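You operate a simulated robot arm through the tools that you are given. There is no shell and no other tool. Be economical: measure what you need, move in short steps, check, and stop when the job is done.

You are at the controls of a simulated two-armed robot. One attempt, no reset.

Task
Take the purple tub on the top of the small table and put it away on the low shelf under the outfeed table. Take the tub that says "hummus" from the top of the small table and leave it on the lower shelf of the packing bench. Put one of the jars from the upper shelf of the packing bench in the yellow dips crate. Put the pouch labelled "sweetcorn" from the top of the check bench on the top deck of the trolley and the pouch that says "bean mix" on the infeed end of the belt. Put one of the white cartons from the top of the check bench on the top of the small table. Open the check bench drawer. Do these in any order. Set down upright: white carton.

The check looks at the end state, three seconds after you hand in, the way a careful person would. Anything else that was tipped, shoved, dropped, spilled or broken makes it a failure.

Robot
Two 6-joint arms with two-finger parallel grippers on one trunk, on a base that drives. Base frame: it is fixed to the floor where the robot stands at the start and does not move with it; the origin is under the middle of the robot, x ahead of it, y to its left, z up. Lengths are in m, angles in rad, forces in N, time in s.
The left shoulder is at the start at [-0.089, 0.177, 0.806], the right one opposite. With the tool pointing down near the work surface each hand reaches from about 0.44 to 0.56 m from the robot's upright axis, wherever it stands, measured 20 degrees to its own side. Places, roughly: check bench drawer [2.5, 1.5, 0.8]; green pouch, orange pouch, purple pouch [2, 1.5, 1]; infeed end of the belt [4.3, 5.5, 1]; jar [0.75, 0.75, 1.25]; low shelf under the outfeed table [7.5, 5.5, 0.5]; lower shelf of the packing bench [0.5, 1.1, 0.3]; orange tub, white tub [0.5, 0, 1]; purple tub [0.5, 0.25, 1]; top deck of the trolley [1.6, -1.7, 0.9]; top of the small table [0.5, 0.1, 0.9]; white carton [2, 1, 1]; yellow dips crate [2.25, 0.5, 0.25]. Payload 1.57 kg a hand.
Tool frame (each hand has its own): the origin (TCP) lies between the finger pads and is the grasp point; the fingertips stand 0.03 m ahead of it; z points along the fingers, y is the line along which they close. The gripper opens to 0.08 m. The fingers are 0.017 m wide and 0.012 m thick; the gripper's body (0.04 by 0.082 m) begins 0.08 m behind the TCP.
Orientation is that of the tool frame in the base frame, as [roll, pitch, yaw] about the fixed x, y, z axes, in that order (R = Rz(yaw) Ry(pitch) Rx(roll)). With the fingers straight down and closing along the base's y, the tool's x points along the base's -x, its y along +y and its z along -z.

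Tools
- The arms move only by the tool move_arm. It takes "left_motion", "right_motion" or both (then of equal length, played together; a hand with none holds still); each is a list of rows, each a list of 7 numbers: the shift along the base's x, y, z in m, then the turn, a rotation vector about the base's x, y, z in rad, then the closure, from 0 (fully open) to 1 (shut). In form: [[dx, dy, dz, wx, wy, wz, gripper], ...]. A call has 1 to 10 rows; each row shifts and turns the commanded pose from where the row before left it. Rows are played at 5 a second. More than 0.05 m and 0.15 rad between two rows, or a gripper value outside its range, and nothing of the call is played. A pose out of reach is approached as far as the arm can. The call stops where the force on the tool passes 40 N (or 10 N more than at its start, if that is more) or the arm is blocked; 0.2 s more then pass. Each finger travels about 0.072 m/s and halts on what it meets, pressing with about 26 N; the grip force reading is that of the motor and also rises with nothing between the fingers. The clock runs only during rows and for 0.2 s after the last one: add rows that do not move to give the fingers time. It gives the time, the measured TCP pose, the force on the tool (base axes), the opening and the grip force at its end, in the units of the frame above (readings bear some noise), with the torque about the TCP (base axes, N m) and any sound that the robot's microphone picked up, and new pictures: "show" is both (left out), scene, wrist or none (wrist: the cameras of the hands that moved).
- Cameras (640 x 400 px; columns grow to the right, rows downward): "scene" is now at [0.0261, 0.0202, 1.5167]; the picture's right is [0.28, -0.96, 0.00], its down [-0.80, -0.23, -0.55] and it looks along [0.52, 0.15, -0.84] (base axes); focal length 248 px, centre (320, 200). "left" rides on the left gripper at [0.072, 0.007, -0.122] in its tool frame; the picture's right is [-0.09, 1.00, 0.00], its down [-0.84, -0.08, -0.54] and it looks along [-0.54, -0.05, 0.84] (tool axes); focal length 238 px, centre (320, 200). "right" rides on the right gripper at [0.072, -0.007, -0.122] in its tool frame; the picture's right is [0.09, 1.00, 0.00], its down [-0.84, 0.08, -0.54] and it looks along [-0.54, 0.05, 0.84] (tool axes); focal length 238 px, centre (320, 200). There is no depth. A picture from a camera that has moved, and an enlarged one, comes with that camera's place and axes in the base frame and with its lens.
- slide_trunk(by): slides the trunk up (or, below 0, down) by that many m; the arms and the scene camera ride with it, the base frame stays. It gives what a move gives, with no picture.
- steer(legs): drives the robot by 1 to 6 legs, each [ahead, left, turn to the left] in m, m and rad, along the robot's own axes; the way and the turn of a leg run together, so that a leg with both is an arc; at most 1.5 m and 3.142 rad a leg. The arms and the cameras ride along, it lands a little off, and it stops where it bumps. It gives what a move gives, and a new picture of the scene camera.
- turn_head(pan, tilt): turns the head with the scene camera to pan (to the left, within 2.496 rad either way) and tilt (down, from -0.506 to 1.204), counted from straight ahead of the robot. It gives what a move gives, and a new picture of the scene camera.
- close_up(camera, box): a new picture of the part [left, top, right, bottom] of that camera's present view, enlarged. The clock stands still meanwhile.
- hand_in(): hands the job in; it is judged then, once.

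Work in short steps. Places have to be worked out from the pictures, the camera data and where the tool is seen: move nearer, look again, correct. Check each grasp and each placing, and mend what went wrong. You have 196 turns and 260 pictures in all, those below and enlarged ones among them. Open the grippers and draw the arms clear of the work before you hand the job in, unless the task says otherwise; then end with one line.

The tools are called after "Emit:" as a command line: name --argument value ..., lists and objects as JSON in quotes. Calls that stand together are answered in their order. move_arm: Moves the arms, as the interface text tells. Its arguments: {"type":"object","properties":{"left_motion":{"type":"array","items":{"type":"array","items":{"type":"number"}}},"right_motion":{"type":"array","items":{"type":"array","items":{"type":"number"}}},"show":{"type":"string","enum":["both","scene","wrist","none"]}},"required":[]} The other tools are called the same way: slide_trunk (by) slides the trunk up or down; steer (legs) drives the base; turn_head (pan, tilt) turns the head that bears the scene camera; close_up (camera, box) takes an enlarged picture of a part of a camera's view; hand_in () hands the job in.

At the start:

```text
time: 0.0
left_tcp_pos: [0.4471, 0.3858, 1.0657]
left_orientation: [-3.141, 0.0, 3.141]
left_ft_force: [-0.2, -0.8, -0.1]
left_ft_torque: [0.01, 0.0, 0.01]
left_width: 0.0801
left_grasp_force: 0.0
right_tcp_pos: [0.4072, -0.0766, 1.1326]
right_orientation: [3.141, 0.0, -3.14]
right_ft_force: [0.0, 1.0, 0.5]
right_ft_torque: [-0.03, 0.04, 0.03]
right_width: 0.0801
right_grasp_force: 0.0
trunk travel left (down, up): [-0.25, 0.078]
robot x, y, heading: [-0.0022, 0.0035, -0.001]
head pan, tilt: [0.283, 0.993]
```

scene: 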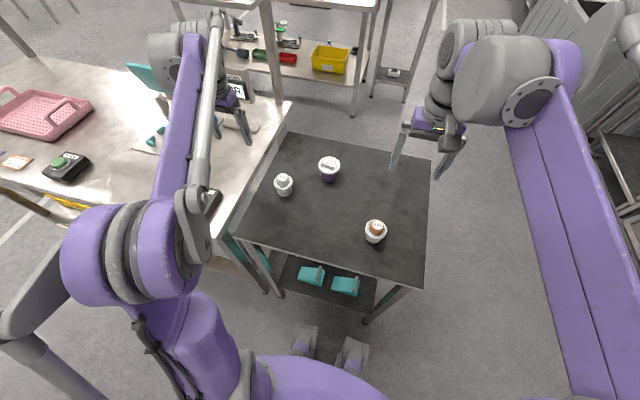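
right: 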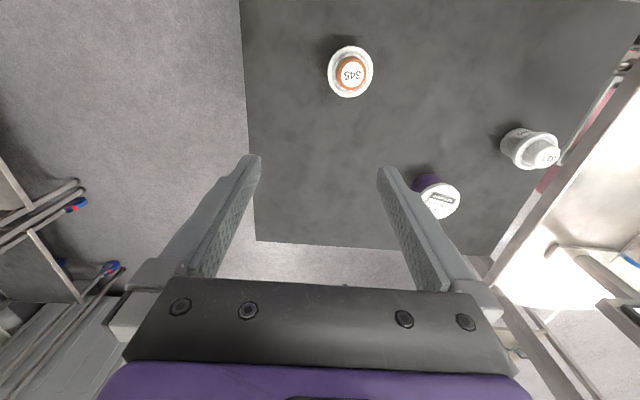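
left: 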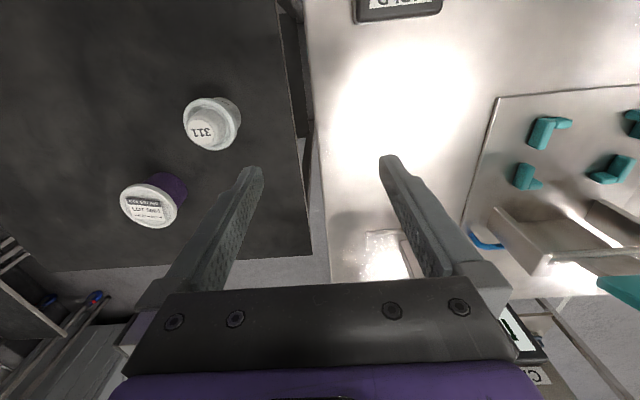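

I see three tubs on the small table; I'll read their labels with close-ups first.

Emit:
close_up --camera "scene" --box '[250, 130, 410, 260]'

Emit:
close_up --camera "right" --box '[300, 20, 580, 230]'

Emit:
close_up --camera "left" --box '[100, 80, 260, 240]'

```text
3.08 times, centred on (330, 195) of scene
camera zoom: at [0.0261, 0.0202, 1.5167], right [0.28, -0.96, 0.0], down [-0.8, -0.23, -0.55], along [0.52, 0.15, -0.84], focal length 763 px, centre (289, 215)
```

zoom: 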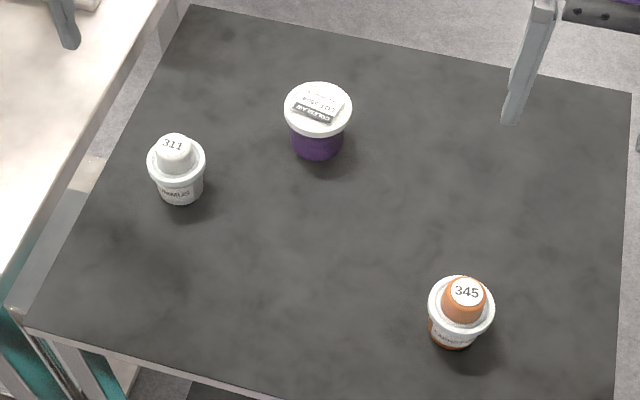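

```text
1.90 times, centred on (440, 125) of right
camera zoom: at [0.3346, -0.0831, 1.2532], right [-0.09, 1.0, 0.0], down [0.84, 0.08, 0.54], along [0.54, 0.05, -0.84], focal length 454 px, centre (91, 343)
```

zoom: 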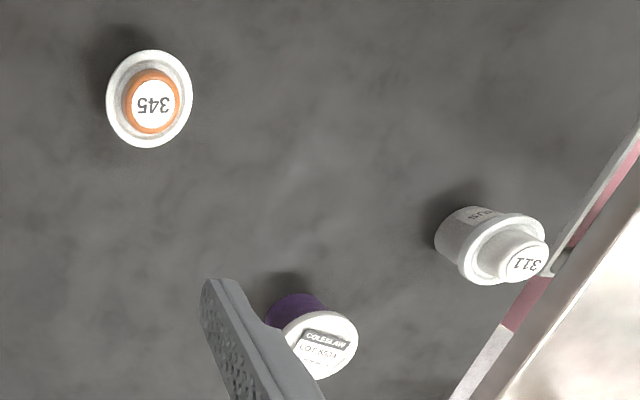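

```text
2.50 times, centred on (180, 160) of left
camera zoom: at [0.3752, 0.3914, 1.1871], right [0.09, 1.0, 0.0], down [0.84, -0.08, 0.54], along [0.54, -0.05, -0.84], focal length 596 px, centre (670, 300)
```

zoom: 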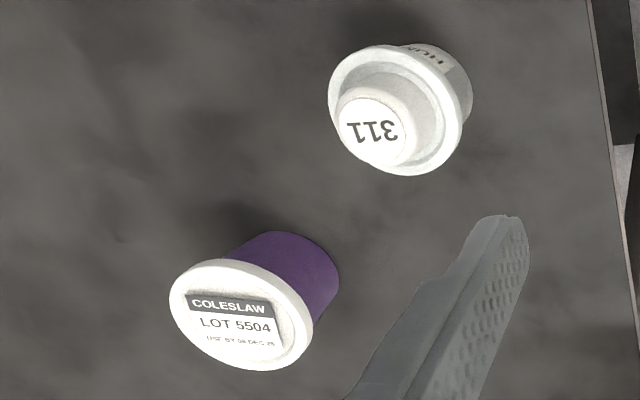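

The white tub (311) reads HUMMUS, the purple one COLESLAW. Now I look around to map the room.

Emit:
turn_head --pan 0.6 --tilt 0.45

Emit:
turn_head --pan 1.4 --tilt 0.7

Emit:
turn_head --pan -0.5 --tilt 0.4

```text
time: 1.0
left_tcp_pos: [0.4464, 0.3869, 1.0642]
left_orientation: [3.141, 0.001, 3.141]
left_ft_force: [0.0, -0.6, 0.4]
left_ft_torque: [-0.01, 0.01, 0.01]
left_width: 0.0801
left_grasp_force: 0.0
right_tcp_pos: [0.406, -0.0765, 1.1324]
right_orientation: [-3.139, 0.0, 3.141]
right_ft_force: [-0.1, 0.0, 0.1]
right_ft_torque: [-0.03, 0.01, -0.01]
right_width: 0.0799
right_grasp_force: 0.1
trunk travel left (down, up): [-0.25, 0.078]
robot x, y, heading: [0.0012, -0.0027, 0.002]
head pan, tilt: [0.6, 0.45]
camera scene: at [0.0346, 0.0525, 1.5617], right [0.56, -0.83, 0.0], down [-0.36, -0.25, -0.9], along [0.74, 0.51, -0.44], focal length 248 px, centre (320, 200)
```

scene: 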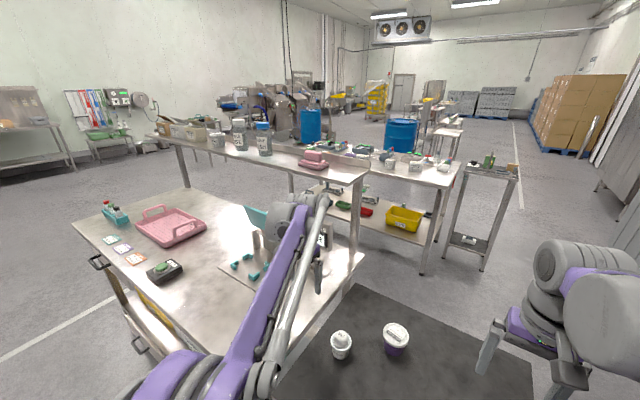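

```text
time: 2.1
left_tcp_pos: [0.4468, 0.3853, 1.066]
left_orientation: [-3.142, 0.0, -3.141]
left_ft_force: [0.8, -0.6, 0.0]
left_ft_torque: [0.04, 0.0, -0.03]
left_width: 0.08
left_grasp_force: 0.0
right_tcp_pos: [0.4065, -0.0776, 1.1329]
right_orientation: [3.141, 0.0, 3.141]
right_ft_force: [-1.0, 0.0, 0.0]
right_ft_torque: [0.03, 0.02, -0.01]
right_width: 0.08
right_grasp_force: 0.1
trunk travel left (down, up): [-0.25, 0.078]
robot x, y, heading: [-0.0027, -0.0018, -0.001]
head pan, tilt: [1.4, 0.7]
camera scene: at [-0.0268, 0.0843, 1.5396], right [0.99, -0.17, 0.0], down [-0.11, -0.63, -0.77], along [0.13, 0.75, -0.64], focal length 248 px, centre (320, 200)
```

scene: 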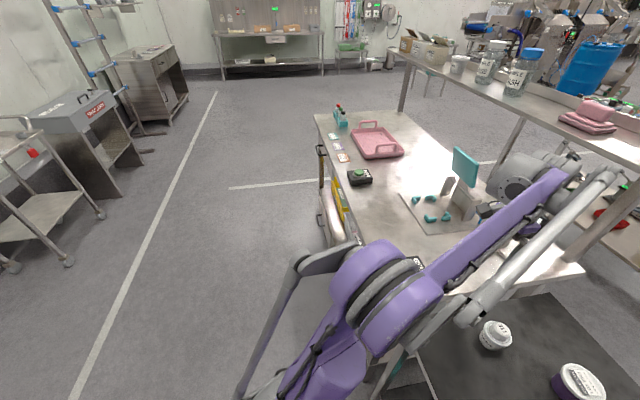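

```text
time: 4.0
left_tcp_pos: [0.4458, 0.3856, 1.0647]
left_orientation: [3.141, -0.001, -3.141]
left_ft_force: [0.4, 0.2, -1.0]
left_ft_torque: [0.0, -0.02, 0.0]
left_width: 0.0802
left_grasp_force: 0.0
right_tcp_pos: [0.4073, -0.076, 1.1333]
right_orientation: [3.139, 0.0, 3.141]
right_ft_force: [-0.7, -0.6, 0.4]
right_ft_torque: [0.01, 0.01, -0.04]
right_width: 0.08
right_grasp_force: 0.1
trunk travel left (down, up): [-0.25, 0.078]
robot x, y, heading: [0.0023, -0.0023, 0.003]
head pan, tilt: [-0.499, 0.4]
camera scene: at [0.0401, -0.0437, 1.5665], right [-0.48, -0.88, 0.0], down [-0.34, 0.19, -0.92], along [0.81, -0.44, -0.39], focal length 248 px, centre (320, 200)
```

scene: 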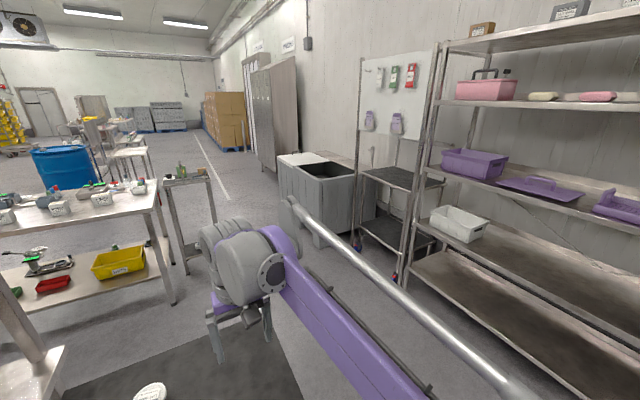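

Rough layout is clear. I turn back and zoom on the check bench and the packing bench shelf.

Emit:
turn_head --pan 0.5 --tilt 0.4

Emit:
close_up --camera "scene" --box '[260, 120, 500, 270]'

Emit:
close_up --camera "scene" --box '[80, 100, 320, 250]'

```text
time: 5.2
left_tcp_pos: [0.4458, 0.3857, 1.0659]
left_orientation: [3.139, -0.001, -3.141]
left_ft_force: [-0.8, 0.5, -0.2]
left_ft_torque: [-0.04, 0.02, -0.01]
left_width: 0.0799
left_grasp_force: 0.0
right_tcp_pos: [0.4061, -0.0768, 1.1332]
right_orientation: [-3.14, 0.0, -3.141]
right_ft_force: [0.1, -0.6, 0.5]
right_ft_torque: [0.02, 0.0, -0.01]
right_width: 0.0801
right_grasp_force: 0.0
trunk travel left (down, up): [-0.25, 0.078]
robot x, y, heading: [-0.0002, 0.0024, -0.003]
head pan, tilt: [0.499, 0.4]
camera scene: at [0.0401, 0.0449, 1.5665], right [0.48, -0.88, 0.0], down [-0.34, -0.19, -0.92], along [0.81, 0.44, -0.39], focal length 248 px, centre (320, 200)
```

scene: 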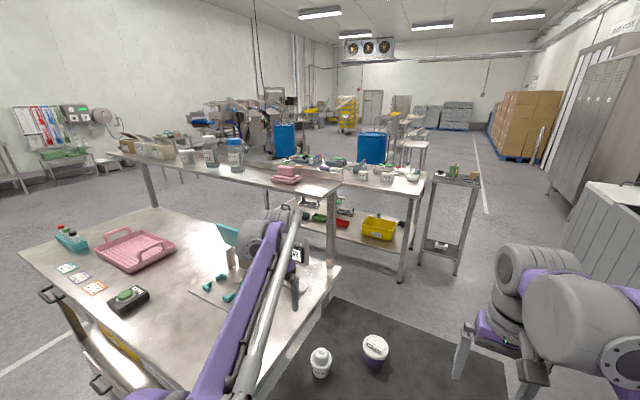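

```text
2.67 times, centred on (380, 195) of scene
camera zoom: at [0.0401, 0.0449, 1.5665], right [0.48, -0.88, 0.0], down [-0.34, -0.19, -0.92], along [0.81, 0.44, -0.39], focal length 662 px, centre (160, 213)
```

zoom: 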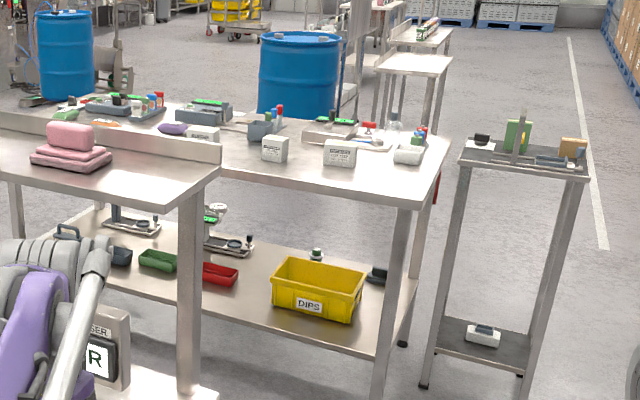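

```text
2.67 times, centred on (200, 175) of scene
camera zoom: at [0.0401, 0.0449, 1.5665], right [0.48, -0.88, 0.0], down [-0.34, -0.19, -0.92], along [0.81, 0.44, -0.39], focal length 662 px, centre (640, 267)
```

zoom: 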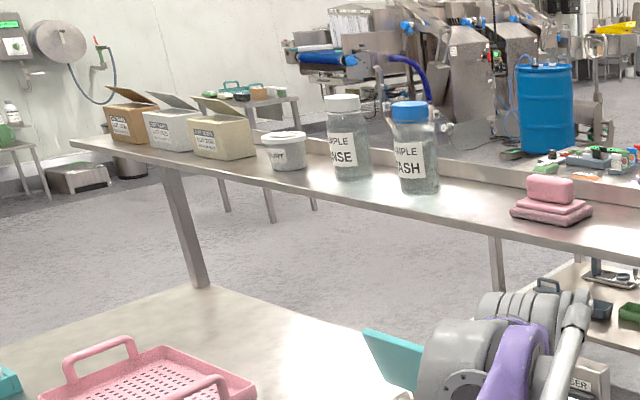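

I test tilting the left hand ~45° forward (useful for shelf placing) while keeping clear of the table.

Emit:
move_arm --left_motion '[[-0.02, -0.02, 0, 0, -0.13, 0, 0], [-0.02, -0.02, 0, 0, -0.13, 0, 0], [-0.02, -0.02, 0, 0, -0.13, 0, 0], [-0.02, -0.02, 0, 0, -0.13, 0, 0], [-0.02, -0.02, 0, 0, -0.13, 0, 0], [0, -0.02, 0, 0, -0.13, 0, 0], [0, 0, 0, 0, 0, 0, 0]]'

```text
time: 6.8
left_tcp_pos: [0.3464, 0.2641, 1.0662]
left_orientation: [3.141, 0.782, 3.14]
left_ft_force: [0.6, 0.7, 0.9]
left_ft_torque: [0.02, -0.02, 0.04]
left_width: 0.0798
left_grasp_force: 0.1
right_tcp_pos: [0.4062, -0.0752, 1.1325]
right_orientation: [3.141, -0.001, -3.141]
right_ft_force: [-0.5, -0.4, -0.5]
right_ft_torque: [-0.02, 0.02, -0.01]
right_width: 0.0799
right_grasp_force: 0.0
trunk travel left (down, up): [-0.25, 0.078]
robot x, y, heading: [-0.0002, 0.0003, -0.001]
head pan, tilt: [0.499, 0.4]
camera scene: at [0.0405, 0.0451, 1.5665], right [0.48, -0.88, 0.0], down [-0.34, -0.19, -0.92], along [0.81, 0.44, -0.39], focal length 248 px, centre (320, 200)
camera left: at [0.2108, 0.2709, 1.1017], right [0.07, 1.0, 0.06], down [0.21, -0.08, 0.97], along [0.97, -0.05, -0.22], focal length 238 px, centre (320, 200)
```

scene: 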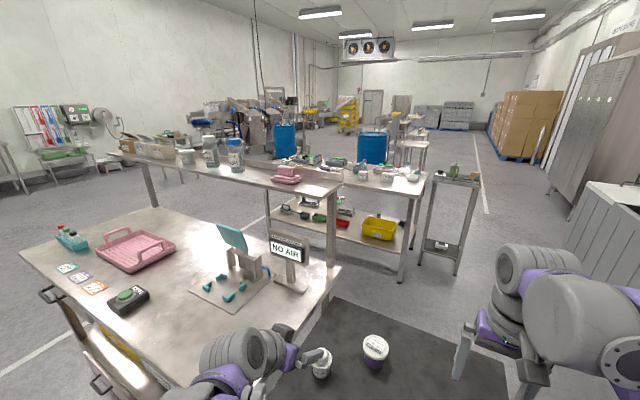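
left: 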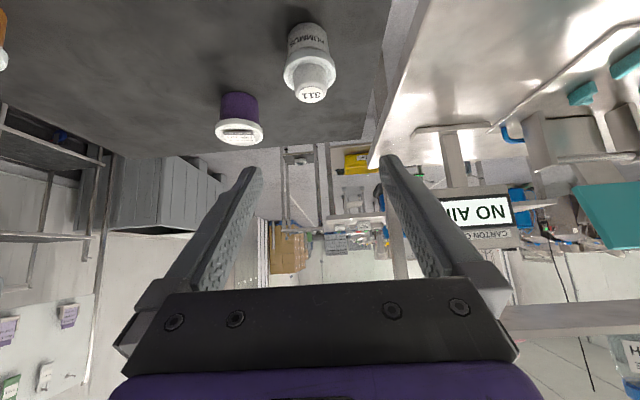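

The tilted pose works. Hummus tub is at about (0.433, 0.259), table z≈0.856. I approach along the tool axis.

Emit:
move_arm --left_motion '[[0.006, -0.002, -0.034, 0, 0, 0, 0], [0.006, -0.002, -0.034, 0, 0, 0, 0], [0.006, -0.001, -0.034, 0, 0, 0, 0], [0.024, 0, -0.024, 0, 0, 0, 0], [0.024, 0, -0.024, 0, 0, 0, 0], [0.022, 0, -0.022, 0, 0, 0, 0], [0, 0, 0, 0, 0, 0, 0]]' --show "wrist"

```text
time: 8.4
left_tcp_pos: [0.4343, 0.2599, 0.8926]
left_orientation: [-3.141, 0.781, -3.141]
left_ft_force: [0.9, -0.2, 0.4]
left_ft_torque: [-0.01, 0.04, 0.01]
left_width: 0.0803
left_grasp_force: 0.0
right_tcp_pos: [0.4062, -0.0769, 1.1338]
right_orientation: [3.14, 0.003, -3.141]
right_ft_force: [0.3, -0.6, -0.3]
right_ft_torque: [0.01, -0.02, -0.02]
right_width: 0.0801
right_grasp_force: 0.1
trunk travel left (down, up): [-0.25, 0.078]
robot x, y, heading: [-0.0012, 0.0006, -0.001]
head pan, tilt: [0.499, 0.4]
camera left: at [0.2985, 0.2659, 0.9294], right [0.07, 1.0, 0.07], down [0.21, -0.08, 0.97], along [0.97, -0.05, -0.22], focal length 238 px, centre (320, 200)
```

left: 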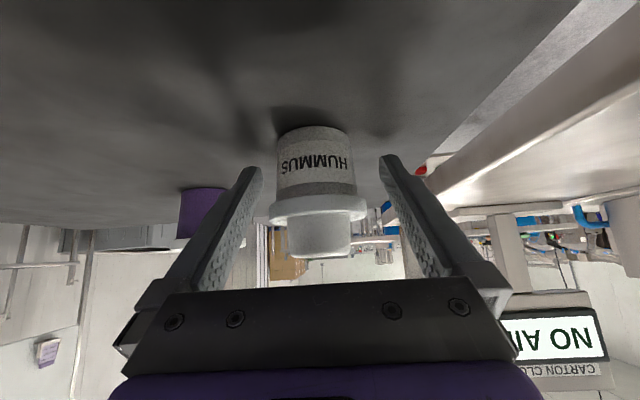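

The tub sits between the fingers; I close.

Emit:
move_arm --left_motion '[[0, 0, 0, 0, 0, 0, 0.5], [0, 0, 0, 0, 0, 0, 0.8], [0, 0, 0, 0, 0, 0, 0.8], [0, 0, 0, 0, 0, 0, 0.8], [0, 0, 0.02, 0, 0, 0, 0.8], [0, 0, 0.03, 0, 0, 0, 0.8], [0, 0, 0.04, 0, 0, 0, 0.8], [0, 0, 0.04, 0, 0, 0, 0.8]]' --show "wrist"

```text
time: 10.2
left_tcp_pos: [0.4347, 0.2594, 1.0232]
left_orientation: [3.141, 0.779, 3.142]
left_ft_force: [0.1, 0.6, 0.2]
left_ft_torque: [0.0, 0.03, 0.01]
left_width: 0.0163
left_grasp_force: 0.0
right_tcp_pos: [0.4062, -0.0766, 1.132]
right_orientation: [-3.141, -0.001, -3.141]
right_ft_force: [0.0, -0.6, -0.9]
right_ft_torque: [0.03, -0.01, 0.0]
right_width: 0.0801
right_grasp_force: 0.1
trunk travel left (down, up): [-0.25, 0.078]
robot x, y, heading: [-0.0003, -0.0006, -0.0]
head pan, tilt: [0.499, 0.4]
camera left: at [0.2988, 0.2661, 1.0597], right [0.07, 1.0, 0.07], down [0.21, -0.08, 0.97], along [0.97, -0.05, -0.22], focal length 238 px, centre (320, 200)
```

left: 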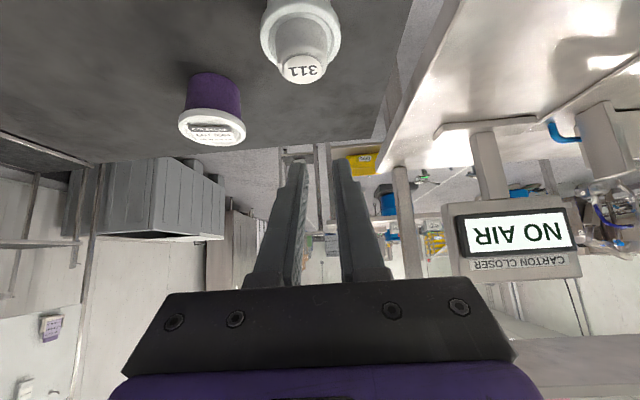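

The fingers slipped off: they caught only the rear of the rim. The tub still stands upright at the same spot. I'll regrip with the TCP centred on the rim height (~0.906).

Emit:
move_arm --left_motion '[[0, -0.001, 0, 0, 0, 0, 0], [0, -0.001, 0, 0, 0, 0, 0], [0, 0, 0, 0, 0, 0, 0], [0, -0.001, -0.04, 0, 0, 0, 0], [0, 0, -0.04, 0, 0, 0, 0], [0.001, 0, -0.037, 0, 0, 0, 0], [0, 0, 0, 0, 0, 0, 0]]' --show "wrist"

Emit:
close_up --camera "left" --box '[220, 80, 420, 280]'

```text
time: 11.8
left_tcp_pos: [0.4353, 0.258, 0.9077]
left_orientation: [-3.14, 0.779, -3.141]
left_ft_force: [-0.6, 0.1, -0.4]
left_ft_torque: [-0.02, -0.01, 0.0]
left_width: 0.08
left_grasp_force: 0.1
right_tcp_pos: [0.4067, -0.077, 1.1337]
right_orientation: [3.141, 0.0, 3.141]
right_ft_force: [-0.6, 0.6, -1.2]
right_ft_torque: [0.0, 0.03, -0.01]
right_width: 0.08
right_grasp_force: 0.0
trunk travel left (down, up): [-0.25, 0.078]
robot x, y, heading: [0.0006, -0.0, 0.0]
head pan, tilt: [0.499, 0.4]
camera left: at [0.2991, 0.2641, 0.9428], right [0.07, 1.0, 0.07], down [0.21, -0.08, 0.97], along [0.97, -0.05, -0.22], focal length 238 px, centre (320, 200)
```

left: 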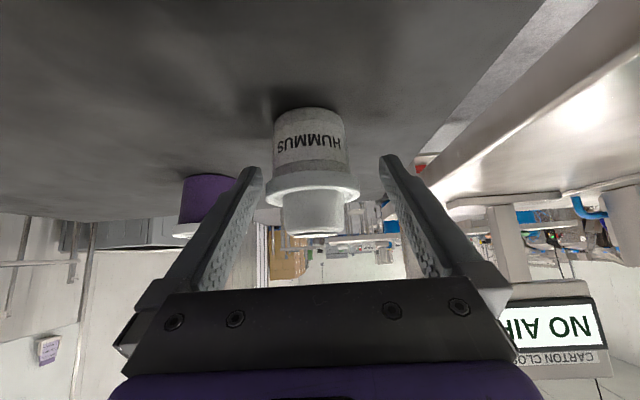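

```text
2.00 times, centred on (320, 180) of left
camera zoom: at [0.2991, 0.2641, 0.9428], right [0.07, 1.0, 0.07], down [0.21, -0.08, 0.97], along [0.97, -0.05, -0.22], focal length 477 px, centre (320, 240)
```

zoom: 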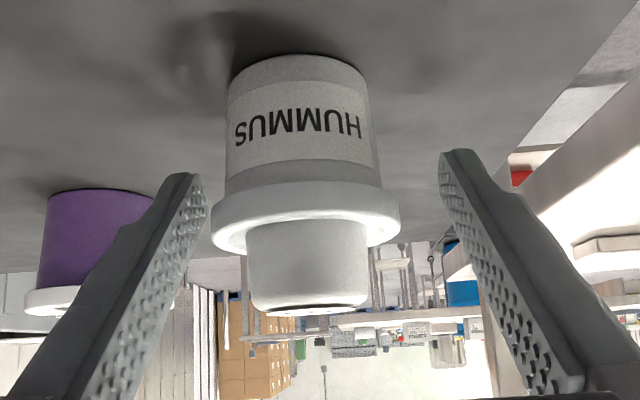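

The rim is now at the TCP. Shift slightly right and close, check before lifting.

Emit:
move_arm --left_motion '[[0, -0.004, 0, 0, 0, 0, 0], [0, 0, 0, 0, 0, 0, 0.3], [0, 0, 0, 0, 0, 0, 0.8], [0, 0, 0, 0, 0, 0, 1], [0, 0, 0, 0, 0, 0, 1], [0, 0, 0, 0, 0, 0, 1]]' --show "wrist"

```text
time: 13.2
left_tcp_pos: [0.4365, 0.2542, 0.908]
left_orientation: [3.142, 0.779, 3.141]
left_ft_force: [0.6, -0.1, 0.5]
left_ft_torque: [-0.03, -0.01, 0.0]
left_width: 0.0583
left_grasp_force: 25.5
right_tcp_pos: [0.4067, -0.0768, 1.133]
right_orientation: [3.141, 0.0, 3.141]
right_ft_force: [0.1, 0.7, 0.3]
right_ft_torque: [0.0, 0.0, 0.02]
right_width: 0.0799
right_grasp_force: 0.0
trunk travel left (down, up): [-0.25, 0.078]
robot x, y, heading: [0.0029, 0.0011, 0.002]
head pan, tilt: [0.499, 0.4]
camera left: at [0.2995, 0.2599, 0.9428], right [0.07, 1.0, 0.06], down [0.21, -0.08, 0.97], along [0.97, -0.05, -0.22], focal length 238 px, centre (320, 200)
```

left: 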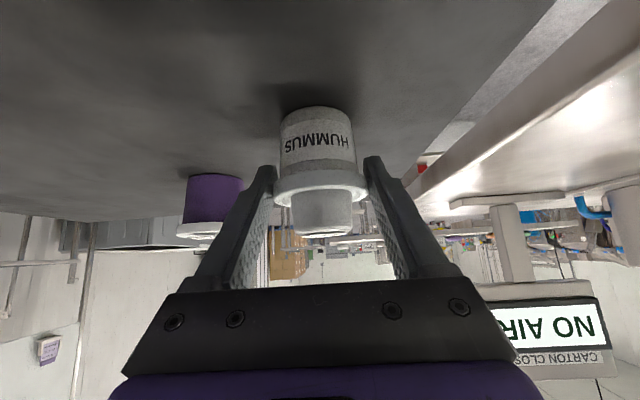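

Firm grip at 0.058. Lift.

Emit:
move_arm --left_motion '[[0, 0, 0.02, 0, 0, 0, 1], [0, 0, 0.03, 0, 0, 0, 1], [0, 0, 0.04, 0, 0, 0, 1], [0, 0, 0.04, 0, 0, 0, 1]]' --show "wrist"

```text
time: 14.2
left_tcp_pos: [0.4344, 0.2542, 1.0371]
left_orientation: [3.142, 0.781, 3.14]
left_ft_force: [-0.2, 0.0, 0.0]
left_ft_torque: [0.04, 0.02, -0.03]
left_width: 0.0581
left_grasp_force: 25.4
right_tcp_pos: [0.4068, -0.0764, 1.133]
right_orientation: [3.141, -0.001, -3.141]
right_ft_force: [-0.2, 0.1, -0.2]
right_ft_torque: [0.0, 0.01, 0.0]
right_width: 0.08
right_grasp_force: 0.1
trunk travel left (down, up): [-0.25, 0.078]
robot x, y, heading: [-0.0007, 0.002, -0.001]
head pan, tilt: [0.499, 0.4]
camera left: at [0.2986, 0.2601, 1.0727], right [0.07, 1.0, 0.06], down [0.21, -0.08, 0.97], along [0.97, -0.05, -0.22], focal length 238 px, centre (320, 200)
```

left: 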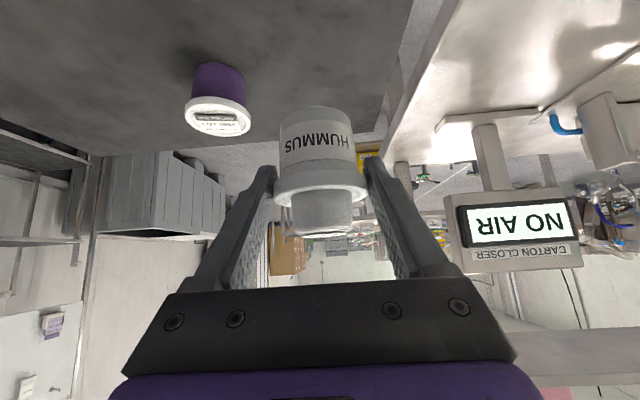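

Hummus is held. Look behind/left before driving.

Emit:
turn_head --pan 2.2 --tilt 0.6

Emit:
turn_head --pan -2.2 --tilt 0.6

```text
time: 16.0
left_tcp_pos: [0.4349, 0.2541, 1.0363]
left_orientation: [3.141, 0.78, -3.141]
left_ft_force: [0.4, 0.3, -1.0]
left_ft_torque: [0.03, -0.01, -0.01]
left_width: 0.0581
left_grasp_force: 25.9
right_tcp_pos: [0.4065, -0.0773, 1.1331]
right_orientation: [-3.141, 0.0, 3.141]
right_ft_force: [0.9, -0.9, 0.7]
right_ft_torque: [0.0, 0.01, 0.01]
right_width: 0.0801
right_grasp_force: 0.0
trunk travel left (down, up): [-0.25, 0.078]
robot x, y, heading: [0.0001, -0.0004, -0.002]
head pan, tilt: [2.201, 0.6]
camera scene: at [-0.0932, 0.0721, 1.5482], right [0.81, 0.59, 0.0], down [0.33, -0.46, -0.83], along [-0.49, 0.67, -0.56], focal length 248 px, centre (320, 200)
```

scene: 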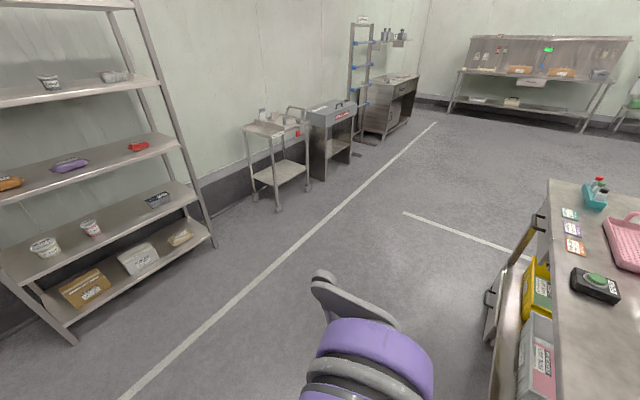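

```text
time: 19.5
left_tcp_pos: [0.4356, 0.2539, 1.0358]
left_orientation: [3.141, 0.78, 3.141]
left_ft_force: [-0.8, -0.2, -0.9]
left_ft_torque: [-0.03, -0.01, 0.01]
left_width: 0.0579
left_grasp_force: 26.2
right_tcp_pos: [0.407, -0.0769, 1.1341]
right_orientation: [-3.14, -0.001, 3.141]
right_ft_force: [-0.2, -0.1, -0.1]
right_ft_torque: [0.01, 0.0, 0.04]
right_width: 0.0799
right_grasp_force: 0.0
trunk travel left (down, up): [-0.25, 0.078]
robot x, y, heading: [0.0063, 0.0, -0.002]
head pan, tilt: [-2.201, 0.6]
camera scene: at [-0.0932, -0.0708, 1.5482], right [-0.81, 0.59, 0.0], down [0.33, 0.46, -0.83], along [-0.49, -0.67, -0.56], focal length 248 px, centre (320, 200)
```

scene: 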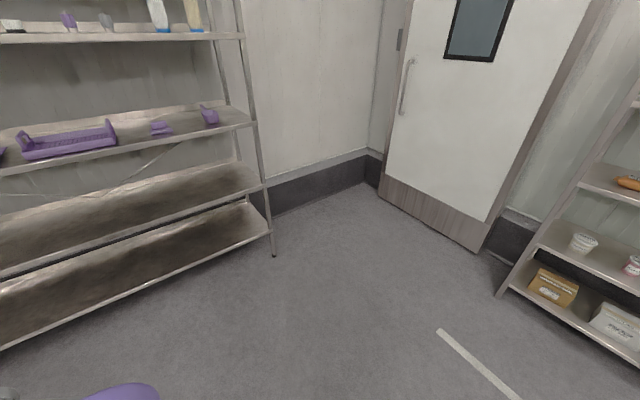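

Behind is clear. Drive back 0.5 then left 1.0, to face the packing bench front.

Emit:
steer --legs '[[-0.5, 0, 0], [0, 1.0, 0]]'

Emit:
turn_head --pan 0.0 --tilt 0.8

```text
time: 31.2
left_tcp_pos: [-0.0588, 1.2497, 1.0353]
left_orientation: [3.141, 0.781, 3.128]
left_ft_force: [-0.4, -0.2, -0.7]
left_ft_torque: [-0.03, 0.0, -0.01]
left_width: 0.058
left_grasp_force: 26.2
right_tcp_pos: [-0.0921, 0.9186, 1.1326]
right_orientation: [-3.141, 0.001, 3.128]
right_ft_force: [-0.7, 0.3, 0.0]
right_ft_torque: [-0.01, 0.03, 0.0]
right_width: 0.0802
right_grasp_force: 0.0
trunk travel left (down, up): [-0.25, 0.078]
robot x, y, heading: [-0.4997, 1.0033, -0.012]
head pan, tilt: [-2.201, 0.6]
camera scene: at [-0.592, 0.9321, 1.5482], right [-0.8, 0.6, 0.0], down [0.34, 0.45, -0.83], along [-0.5, -0.66, -0.56], focal length 248 px, centre (320, 200)
```

scene: 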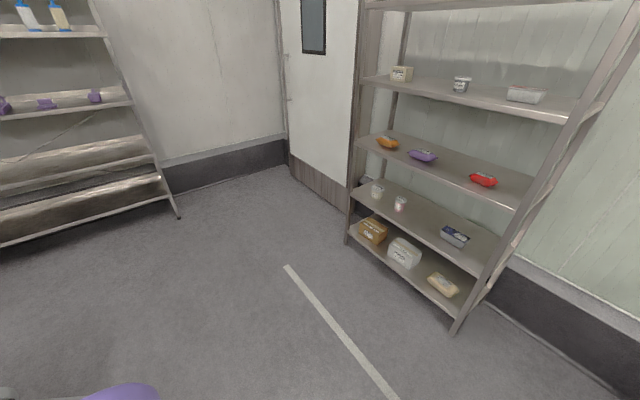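

```text
time: 33.2
left_tcp_pos: [-0.0589, 1.2498, 1.0363]
left_orientation: [-3.14, 0.78, 3.129]
left_ft_force: [0.9, 0.3, -1.6]
left_ft_torque: [0.01, 0.0, 0.02]
left_width: 0.0579
left_grasp_force: 26.4
right_tcp_pos: [-0.0919, 0.9182, 1.1332]
right_orientation: [-3.141, 0.001, 3.127]
right_ft_force: [-0.1, -0.5, 0.8]
right_ft_torque: [-0.01, 0.0, -0.01]
right_width: 0.08
right_grasp_force: 0.1
trunk travel left (down, up): [-0.25, 0.078]
robot x, y, heading: [-0.4935, 1.0056, -0.016]
head pan, tilt: [0.0, 0.799]
camera scene: at [-0.4582, 1.0015, 1.5314], right [-0.01, -1.0, 0.0], down [-0.72, 0.01, -0.7], along [0.7, -0.01, -0.72], focal length 248 px, centre (320, 200)
```

scene: 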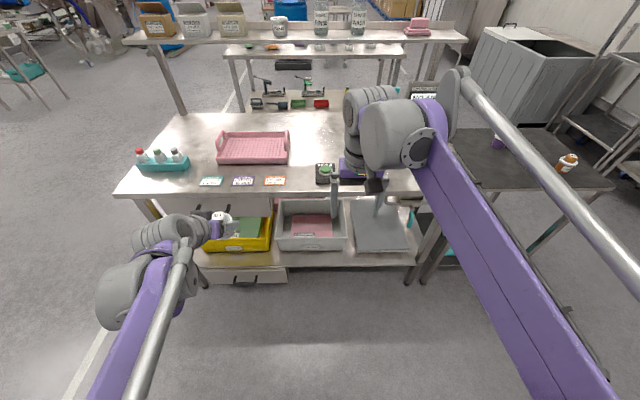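

Close look at the shelf below the bench.

Emit:
close_up --camera "scene" --box '[120, 170, 460, 300]'

Emit:
slide_trunk --by -0.25

Emit:
turn_head --pan 0.0 --tilt 0.7

```text
1.88 times, centred on (290, 235) of scene
camera zoom: at [-0.4582, 1.0015, 1.5314], right [-0.01, -1.0, 0.0], down [-0.72, 0.01, -0.7], along [0.7, -0.01, -0.72], focal length 467 px, centre (376, 134)
```

zoom: 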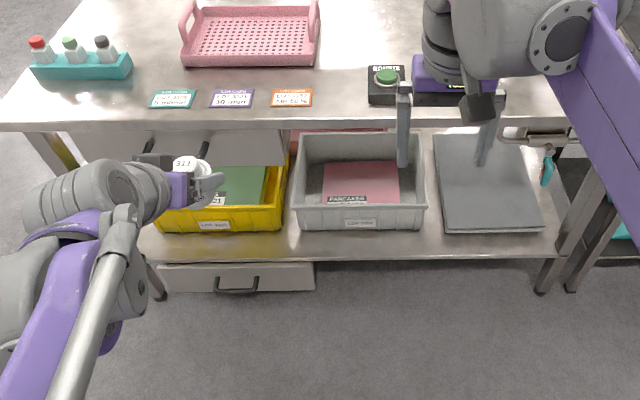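

```text
time: 35.8
left_tcp_pos: [-0.0586, 1.2487, 0.7857]
left_orientation: [3.141, 0.78, 3.128]
left_ft_force: [0.1, 0.6, -1.7]
left_ft_torque: [0.02, 0.03, 0.02]
left_width: 0.0581
left_grasp_force: 25.9
right_tcp_pos: [-0.0915, 0.9187, 0.8821]
right_orientation: [-3.141, 0.0, 3.128]
right_ft_force: [0.3, -0.1, -0.3]
right_ft_torque: [-0.03, 0.04, 0.02]
right_width: 0.0798
right_grasp_force: 0.0
trunk travel left (down, up): [0.0, 0.328]
robot x, y, heading: [-0.4977, 1.0022, -0.013]
head pan, tilt: [0.0, 0.799]
```

```text
time: 36.5
left_tcp_pos: [-0.0585, 1.2504, 0.7863]
left_orientation: [-3.141, 0.779, 3.129]
left_ft_force: [-0.5, -0.9, -0.8]
left_ft_torque: [0.01, -0.03, -0.02]
left_width: 0.0579
left_grasp_force: 26.2
right_tcp_pos: [-0.0923, 0.9196, 0.8825]
right_orientation: [-3.14, 0.0, 3.127]
right_ft_force: [0.2, 0.1, 0.6]
right_ft_torque: [-0.03, -0.02, -0.01]
right_width: 0.0803
right_grasp_force: 0.0
trunk travel left (down, up): [0.0, 0.328]
robot x, y, heading: [-0.4947, 1.0011, -0.018]
head pan, tilt: [0.0, 0.7]
camera scene: at [-0.4042, 1.0008, 1.2887], right [-0.01, -1.0, 0.0], down [-0.64, 0.01, -0.76], along [0.76, -0.01, -0.64], focal length 248 px, centre (320, 200)
```

scene: 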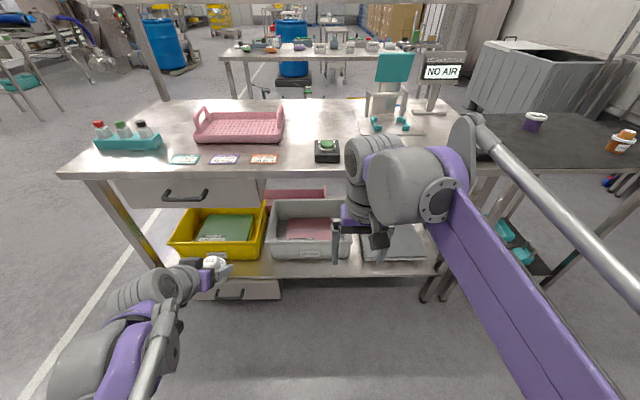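

Shelf has a free strip in front of the crates. I lower the left hand in the open in front of the bench and raise the right one clear.

Emit:
move_arm --left_motion '[[0.0, 0, -0.035, 0, 0, 0, 1], [0.0, 0, -0.035, 0, 0, 0, 1], [0.0, 0, -0.035, 0, 0, 0, 1], [0.0, 0, -0.035, 0, 0, 0, 1], [0.0, 0, -0.035, 0, 0, 0, 1], [0.0, 0, -0.035, 0, 0, 0, 1], [0.0, 0, -0.035, 0, 0, 0, 1], [0.0, 0, -0.035, 0, 0, 0, 1], [0.0, 0, -0.035, 0, 0, 0, 1], [0, 0, 0, 0, 0, 0, 1]]' --right_motion '[[-0.01, 0, 0.03, 0, 0, 0, 0], [-0.01, 0, 0.03, 0, 0, 0, 0], [-0.01, 0, 0.03, 0, 0, 0, 0], [-0.01, 0, 0.03, 0, 0, 0, 0], [-0.01, 0, 0.03, 0, 0, 0, 0], [0, 0, 0.03, 0, 0, 0, 0], [0, 0, 0.03, 0, 0, 0, 0], [0, 0, 0.03, 0, 0, 0, 0], [0, 0, 0.03, 0, 0, 0, 0], [0, 0, 0, 0, 0, 0, 0]]'

```text
time: 38.7
left_tcp_pos: [-0.058, 1.2478, 0.4713]
left_orientation: [-3.141, 0.78, 3.127]
left_ft_force: [0.1, -0.2, -0.5]
left_ft_torque: [0.01, -0.01, -0.03]
left_width: 0.0579
left_grasp_force: 25.7
right_tcp_pos: [-0.1744, 0.9189, 1.0462]
right_orientation: [-3.14, 0.001, 3.127]
right_ft_force: [-0.8, 0.8, 0.0]
right_ft_torque: [0.01, -0.01, -0.02]
right_width: 0.0799
right_grasp_force: 0.0
right hand out of reach, approached as far as the arm can: row 6, 7, 8, 9
trunk travel left (down, up): [0.0, 0.328]
robot x, y, heading: [-0.5025, 1.0013, -0.014]
head pan, tilt: [0.0, 0.7]
camera scene: at [-0.4043, 1.0007, 1.2888], right [-0.01, -1.0, 0.0], down [-0.64, 0.01, -0.76], along [0.76, -0.01, -0.64], focal length 248 px, centre (320, 200)
camera right: at [-0.2462, 0.9131, 1.1657], right [-0.08, 1.0, 0.0], down [0.84, 0.07, 0.54], along [0.54, 0.04, -0.84], focal length 238 px, centre (320, 200)
camera left: at [-0.1945, 1.2566, 0.5071], right [0.08, 0.99, 0.06], down [0.21, -0.08, 0.97], along [0.97, -0.06, -0.22], focal length 238 px, centre (320, 200)
```

scene: 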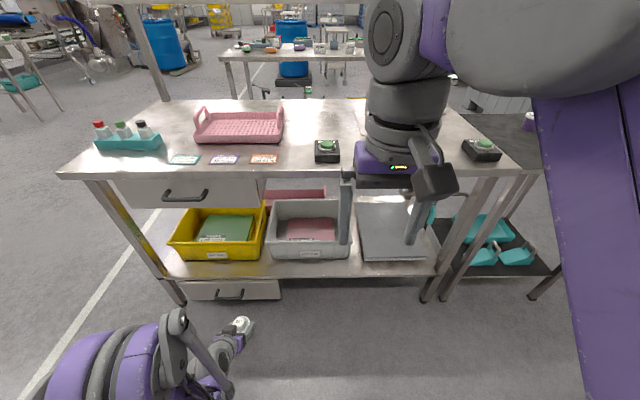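
right: 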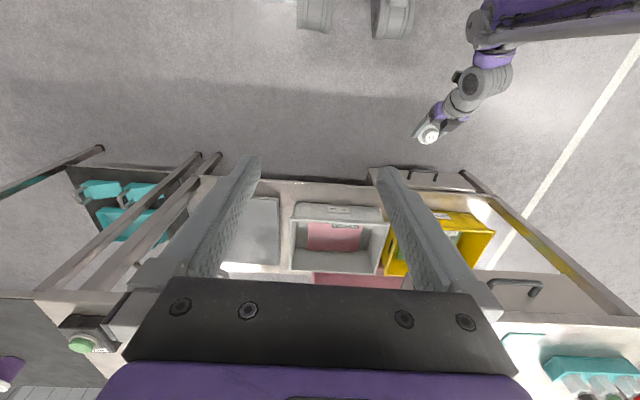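
left: 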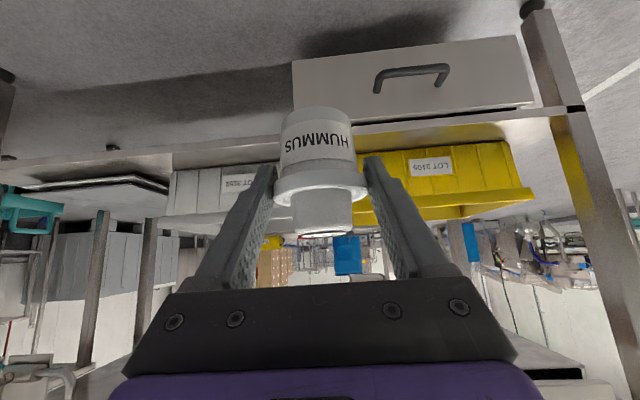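

Shelf surface ≈0.31, free strip x 0.22–0.325. Drive forward 0.28, hand stays in front/above of the strip.

Emit:
steer --legs '[[0.27, 0, 0.013]]'

Emit:
close_up --camera "left" --box '[120, 60, 520, 310]'

```text
time: 40.6
left_tcp_pos: [0.2098, 1.2535, 0.4713]
left_orientation: [3.141, 0.78, -3.142]
left_ft_force: [-0.2, 0.5, -0.8]
left_ft_torque: [0.04, 0.01, 0.03]
left_width: 0.0582
left_grasp_force: 25.6
right_tcp_pos: [0.0987, 0.921, 1.0467]
right_orientation: [-3.141, -0.001, 3.141]
right_ft_force: [0.2, -0.5, -0.2]
right_ft_torque: [0.01, 0.02, 0.03]
right_width: 0.0801
right_grasp_force: 0.1
trunk travel left (down, up): [0.0, 0.328]
robot x, y, heading: [-0.2245, 1.001, -0.002]
head pan, tilt: [0.0, 0.7]
camera scene: at [-0.1318, 1.0003, 1.2887], right [0.0, -1.0, 0.0], down [-0.64, 0.0, -0.76], along [0.76, 0.0, -0.64], focal length 248 px, centre (320, 200)
```

scene: 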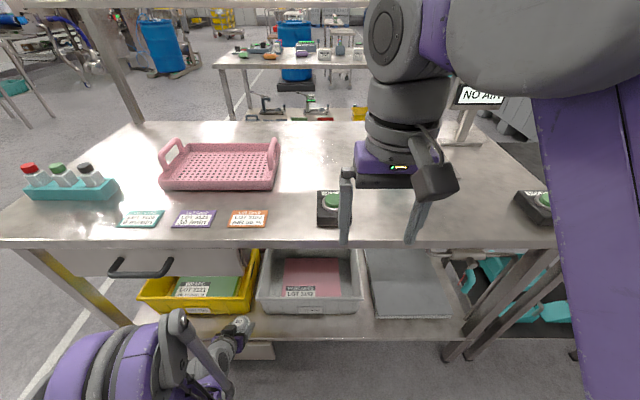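

```text
1.60 times, centred on (320, 185) of left
camera zoom: at [0.074, 1.2592, 0.5073], right [0.07, 1.0, 0.06], down [0.21, -0.08, 0.97], along [0.97, -0.05, -0.22], focal length 381 px, centre (320, 224)
```

zoom: 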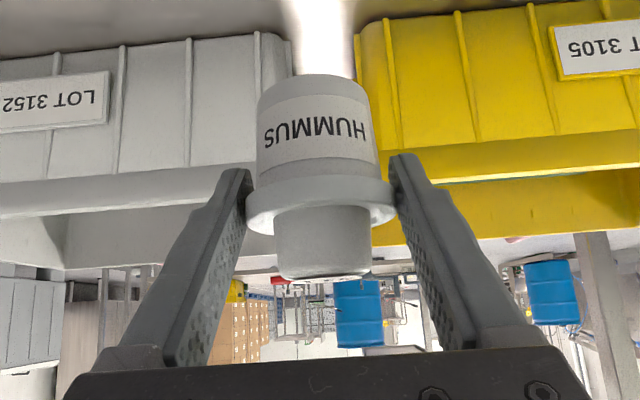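

Check shelf front edge more carefully.

Emit:
close_up --camera "scene" --box '[200, 230, 480, 400]'

```text
2.29 times, centred on (340, 315) of scene
camera zoom: at [-0.1318, 1.0003, 1.2887], right [0.0, -1.0, 0.0], down [-0.64, 0.0, -0.76], along [0.76, 0.0, -0.64], focal length 567 px, centre (274, -63)
```

zoom: 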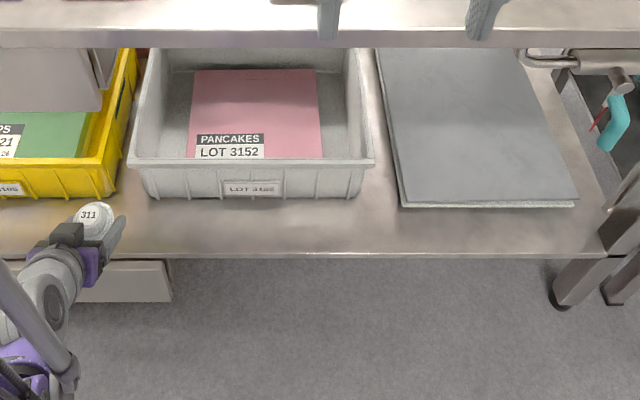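

Strip x≈0.245–0.325. Move to x≈0.283, then lower.

Emit:
move_arm --left_motion '[[0.037, 0, 0, 0, 0, 0, 1], [0.036, 0, 0, 0, 0, 0, 1], [0, 0, -0.03, 0, 0, 0, 1], [0, 0, -0.03, 0, 0, 0, 1], [0, 0, -0.02, 0, 0, 0, 1], [0, 0, 0, 0, 0, 0, 1]]' --show "both"

Emit:
close_up --camera "scene" --box '[160, 270, 320, 370]'

```text
time: 42.0
left_tcp_pos: [0.2834, 1.2539, 0.3911]
left_orientation: [-3.141, 0.78, -3.141]
left_ft_force: [-0.9, -0.7, -1.1]
left_ft_torque: [0.0, 0.02, -0.01]
left_width: 0.0583
left_grasp_force: 25.9
right_tcp_pos: [0.0978, 0.9217, 1.0459]
right_orientation: [-3.141, 0.003, -3.141]
right_ft_force: [-0.7, 0.1, 0.4]
right_ft_torque: [-0.01, 0.01, 0.01]
right_width: 0.0799
right_grasp_force: 0.0
trunk travel left (down, up): [0.0, 0.328]
robot x, y, heading: [-0.2205, 1.0005, 0.001]
head pan, tilt: [0.0, 0.7]
camera scene: at [-0.1323, 1.0002, 1.2888], right [0.0, -1.0, 0.0], down [-0.64, 0.0, -0.76], along [0.76, 0.0, -0.64], focal length 248 px, centre (320, 200)
camera left: at [0.1471, 1.2596, 0.4273], right [0.07, 1.0, 0.06], down [0.21, -0.08, 0.97], along [0.97, -0.05, -0.22], focal length 238 px, centre (320, 200)
```

scene: 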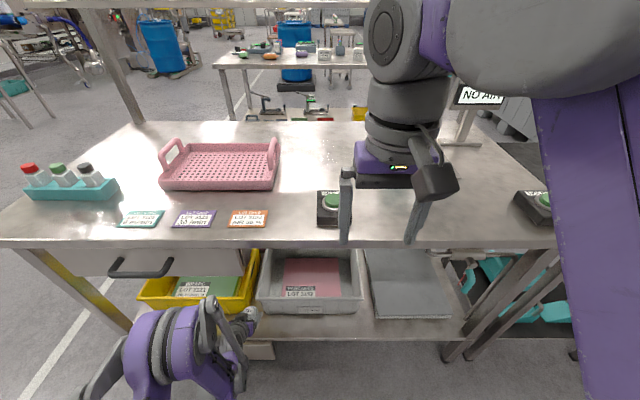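
left: 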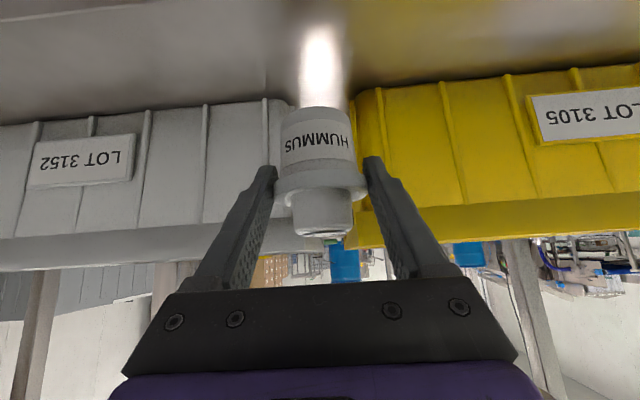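

```text
4.00 times, centred on (240, 320) of scene
camera zoom: at [-0.1323, 1.0002, 1.2888], right [0.0, -1.0, 0.0], down [-0.64, 0.0, -0.76], along [0.76, 0.0, -0.64], focal length 992 px, centre (640, -280)
```

zoom: 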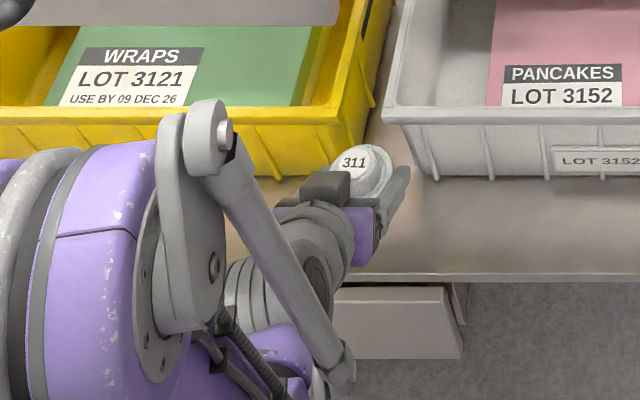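

Shelf estimated z≈0.305; lower gently and watch the force.

Emit:
move_arm --left_motion '[[0, 0, -0.018, 0, 0, 0, 1], [0, 0, -0.006, 0, 0, 0, 1], [0, 0, -0.004, 0, 0, 0, 1], [0, 0, 0, 0, 0, 0, 1]]' --show "wrist"

```text
time: 43.0
left_tcp_pos: [0.2822, 1.2536, 0.363]
left_orientation: [-3.141, 0.781, -3.141]
left_ft_force: [0.0, -0.1, -1.2]
left_ft_torque: [0.03, 0.0, -0.01]
left_width: 0.058
left_grasp_force: 26.1
right_tcp_pos: [0.0989, 0.9204, 1.0459]
right_orientation: [3.14, 0.001, -3.141]
right_ft_force: [-0.4, 0.0, 0.1]
right_ft_torque: [0.0, -0.02, 0.01]
right_width: 0.0802
right_grasp_force: 0.0
trunk travel left (down, up): [0.0, 0.328]
robot x, y, heading: [-0.2321, 1.0019, -0.002]
head pan, tilt: [0.0, 0.7]
camera left: at [0.1467, 1.2594, 0.3993], right [0.07, 1.0, 0.06], down [0.21, -0.08, 0.97], along [0.97, -0.05, -0.22], focal length 238 px, centre (320, 200)
```

left: 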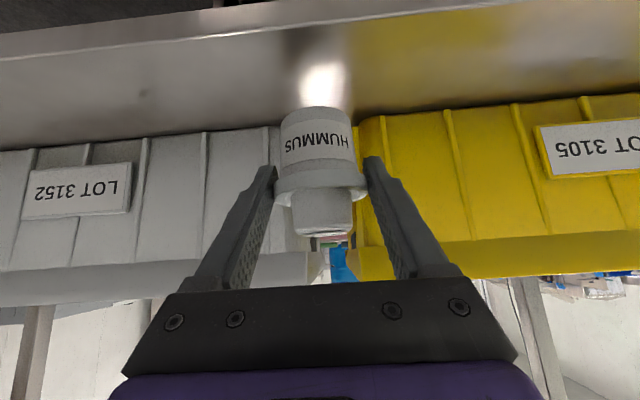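

Still free; lower further in small steps.

Emit:
move_arm --left_motion '[[0, 0, -0.004, 0, 0, 0, 1], [0, 0, -0.003, 0, 0, 0, 1], [0, 0, -0.003, 0, 0, 0, 1], [0, 0, 0, 0, 0, 0, 1]]' --show "wrist"

```text
time: 44.0
left_tcp_pos: [0.2841, 1.2531, 0.3537]
left_orientation: [3.141, 0.781, 3.141]
left_ft_force: [-0.5, 0.4, -2.0]
left_ft_torque: [-0.03, -0.01, -0.03]
left_width: 0.0578
left_grasp_force: 26.4
right_tcp_pos: [0.0991, 0.9211, 1.0455]
right_orientation: [3.141, 0.002, 3.14]
right_ft_force: [0.0, -0.3, 0.5]
right_ft_torque: [-0.01, -0.01, 0.01]
right_width: 0.0801
right_grasp_force: 0.1
trunk travel left (down, up): [0.0, 0.328]
robot x, y, heading: [-0.2249, 0.9971, -0.001]
head pan, tilt: [0.0, 0.7]
camera left: at [0.1468, 1.2593, 0.3893], right [0.07, 1.0, 0.06], down [0.21, -0.08, 0.97], along [0.97, -0.05, -0.22], focal length 238 px, centre (320, 200)
```

left: 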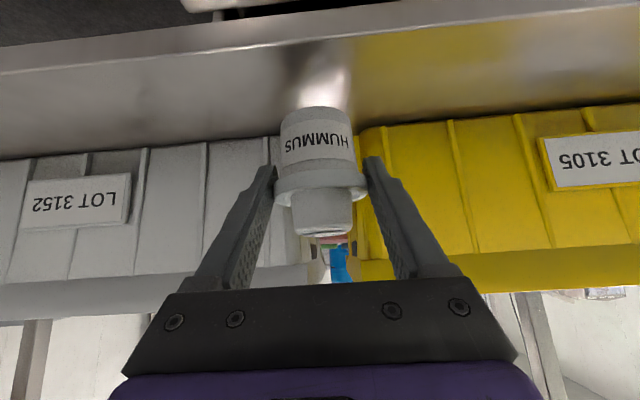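

Continue lowering.

Emit:
move_arm --left_motion '[[0, 0, -0.003, 0, 0, 0, 1], [0, 0, -0.003, 0, 0, 0, 1], [0, 0, -0.002, 0, 0, 0, 1], [0, 0, 0, 0, 0, 0, 1]]' --show "wrist"

```text
time: 45.0
left_tcp_pos: [0.2829, 1.2539, 0.346]
left_orientation: [3.141, 0.78, -3.141]
left_ft_force: [-0.5, -0.2, -1.3]
left_ft_torque: [0.0, 0.01, -0.01]
left_width: 0.058
left_grasp_force: 25.9
right_tcp_pos: [0.0993, 0.9198, 1.0456]
right_orientation: [-3.14, 0.001, 3.141]
right_ft_force: [-1.2, 0.6, 0.5]
right_ft_torque: [0.01, 0.04, -0.04]
right_width: 0.0801
right_grasp_force: 0.1
trunk travel left (down, up): [0.0, 0.328]
robot x, y, heading: [-0.2231, 1.0018, -0.002]
head pan, tilt: [0.0, 0.7]
camera left: at [0.1468, 1.2594, 0.3813], right [0.07, 1.0, 0.06], down [0.21, -0.08, 0.97], along [0.97, -0.05, -0.22], focal length 238 px, centre (320, 200)
```

left: 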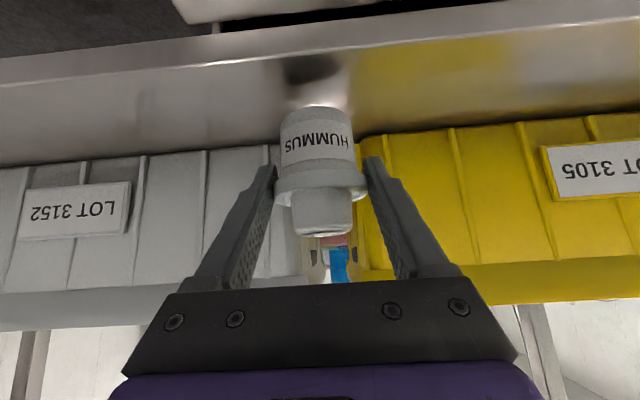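

Nearly there; continue.

Emit:
move_arm --left_motion '[[0, 0, -0.003, 0, 0, 0, 1], [0, 0, -0.003, 0, 0, 0, 1], [0, 0, -0.002, 0, 0, 0, 1], [0, 0, 0, 0, 0, 0, 1]]' --show "wrist"

```text
time: 46.0
left_tcp_pos: [0.2826, 1.2533, 0.3371]
left_orientation: [-3.141, 0.78, 3.139]
left_ft_force: [-0.6, 0.0, -1.5]
left_ft_torque: [-0.04, 0.02, 0.01]
left_width: 0.058
left_grasp_force: 26.0
right_tcp_pos: [0.0999, 0.9214, 1.0453]
right_orientation: [3.14, 0.004, -3.141]
right_ft_force: [0.1, -0.1, 0.1]
right_ft_torque: [0.03, -0.02, 0.01]
right_width: 0.0799
right_grasp_force: 0.1
trunk travel left (down, up): [0.0, 0.328]
robot x, y, heading: [-0.2257, 0.9986, -0.001]
head pan, tilt: [0.0, 0.7]
camera left: at [0.1469, 1.2594, 0.3734], right [0.07, 1.0, 0.06], down [0.21, -0.08, 0.97], along [0.97, -0.05, -0.22], focal length 238 px, centre (320, 200)
```

left: 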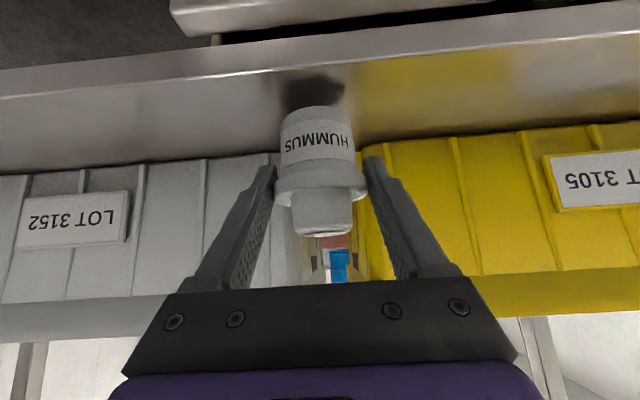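

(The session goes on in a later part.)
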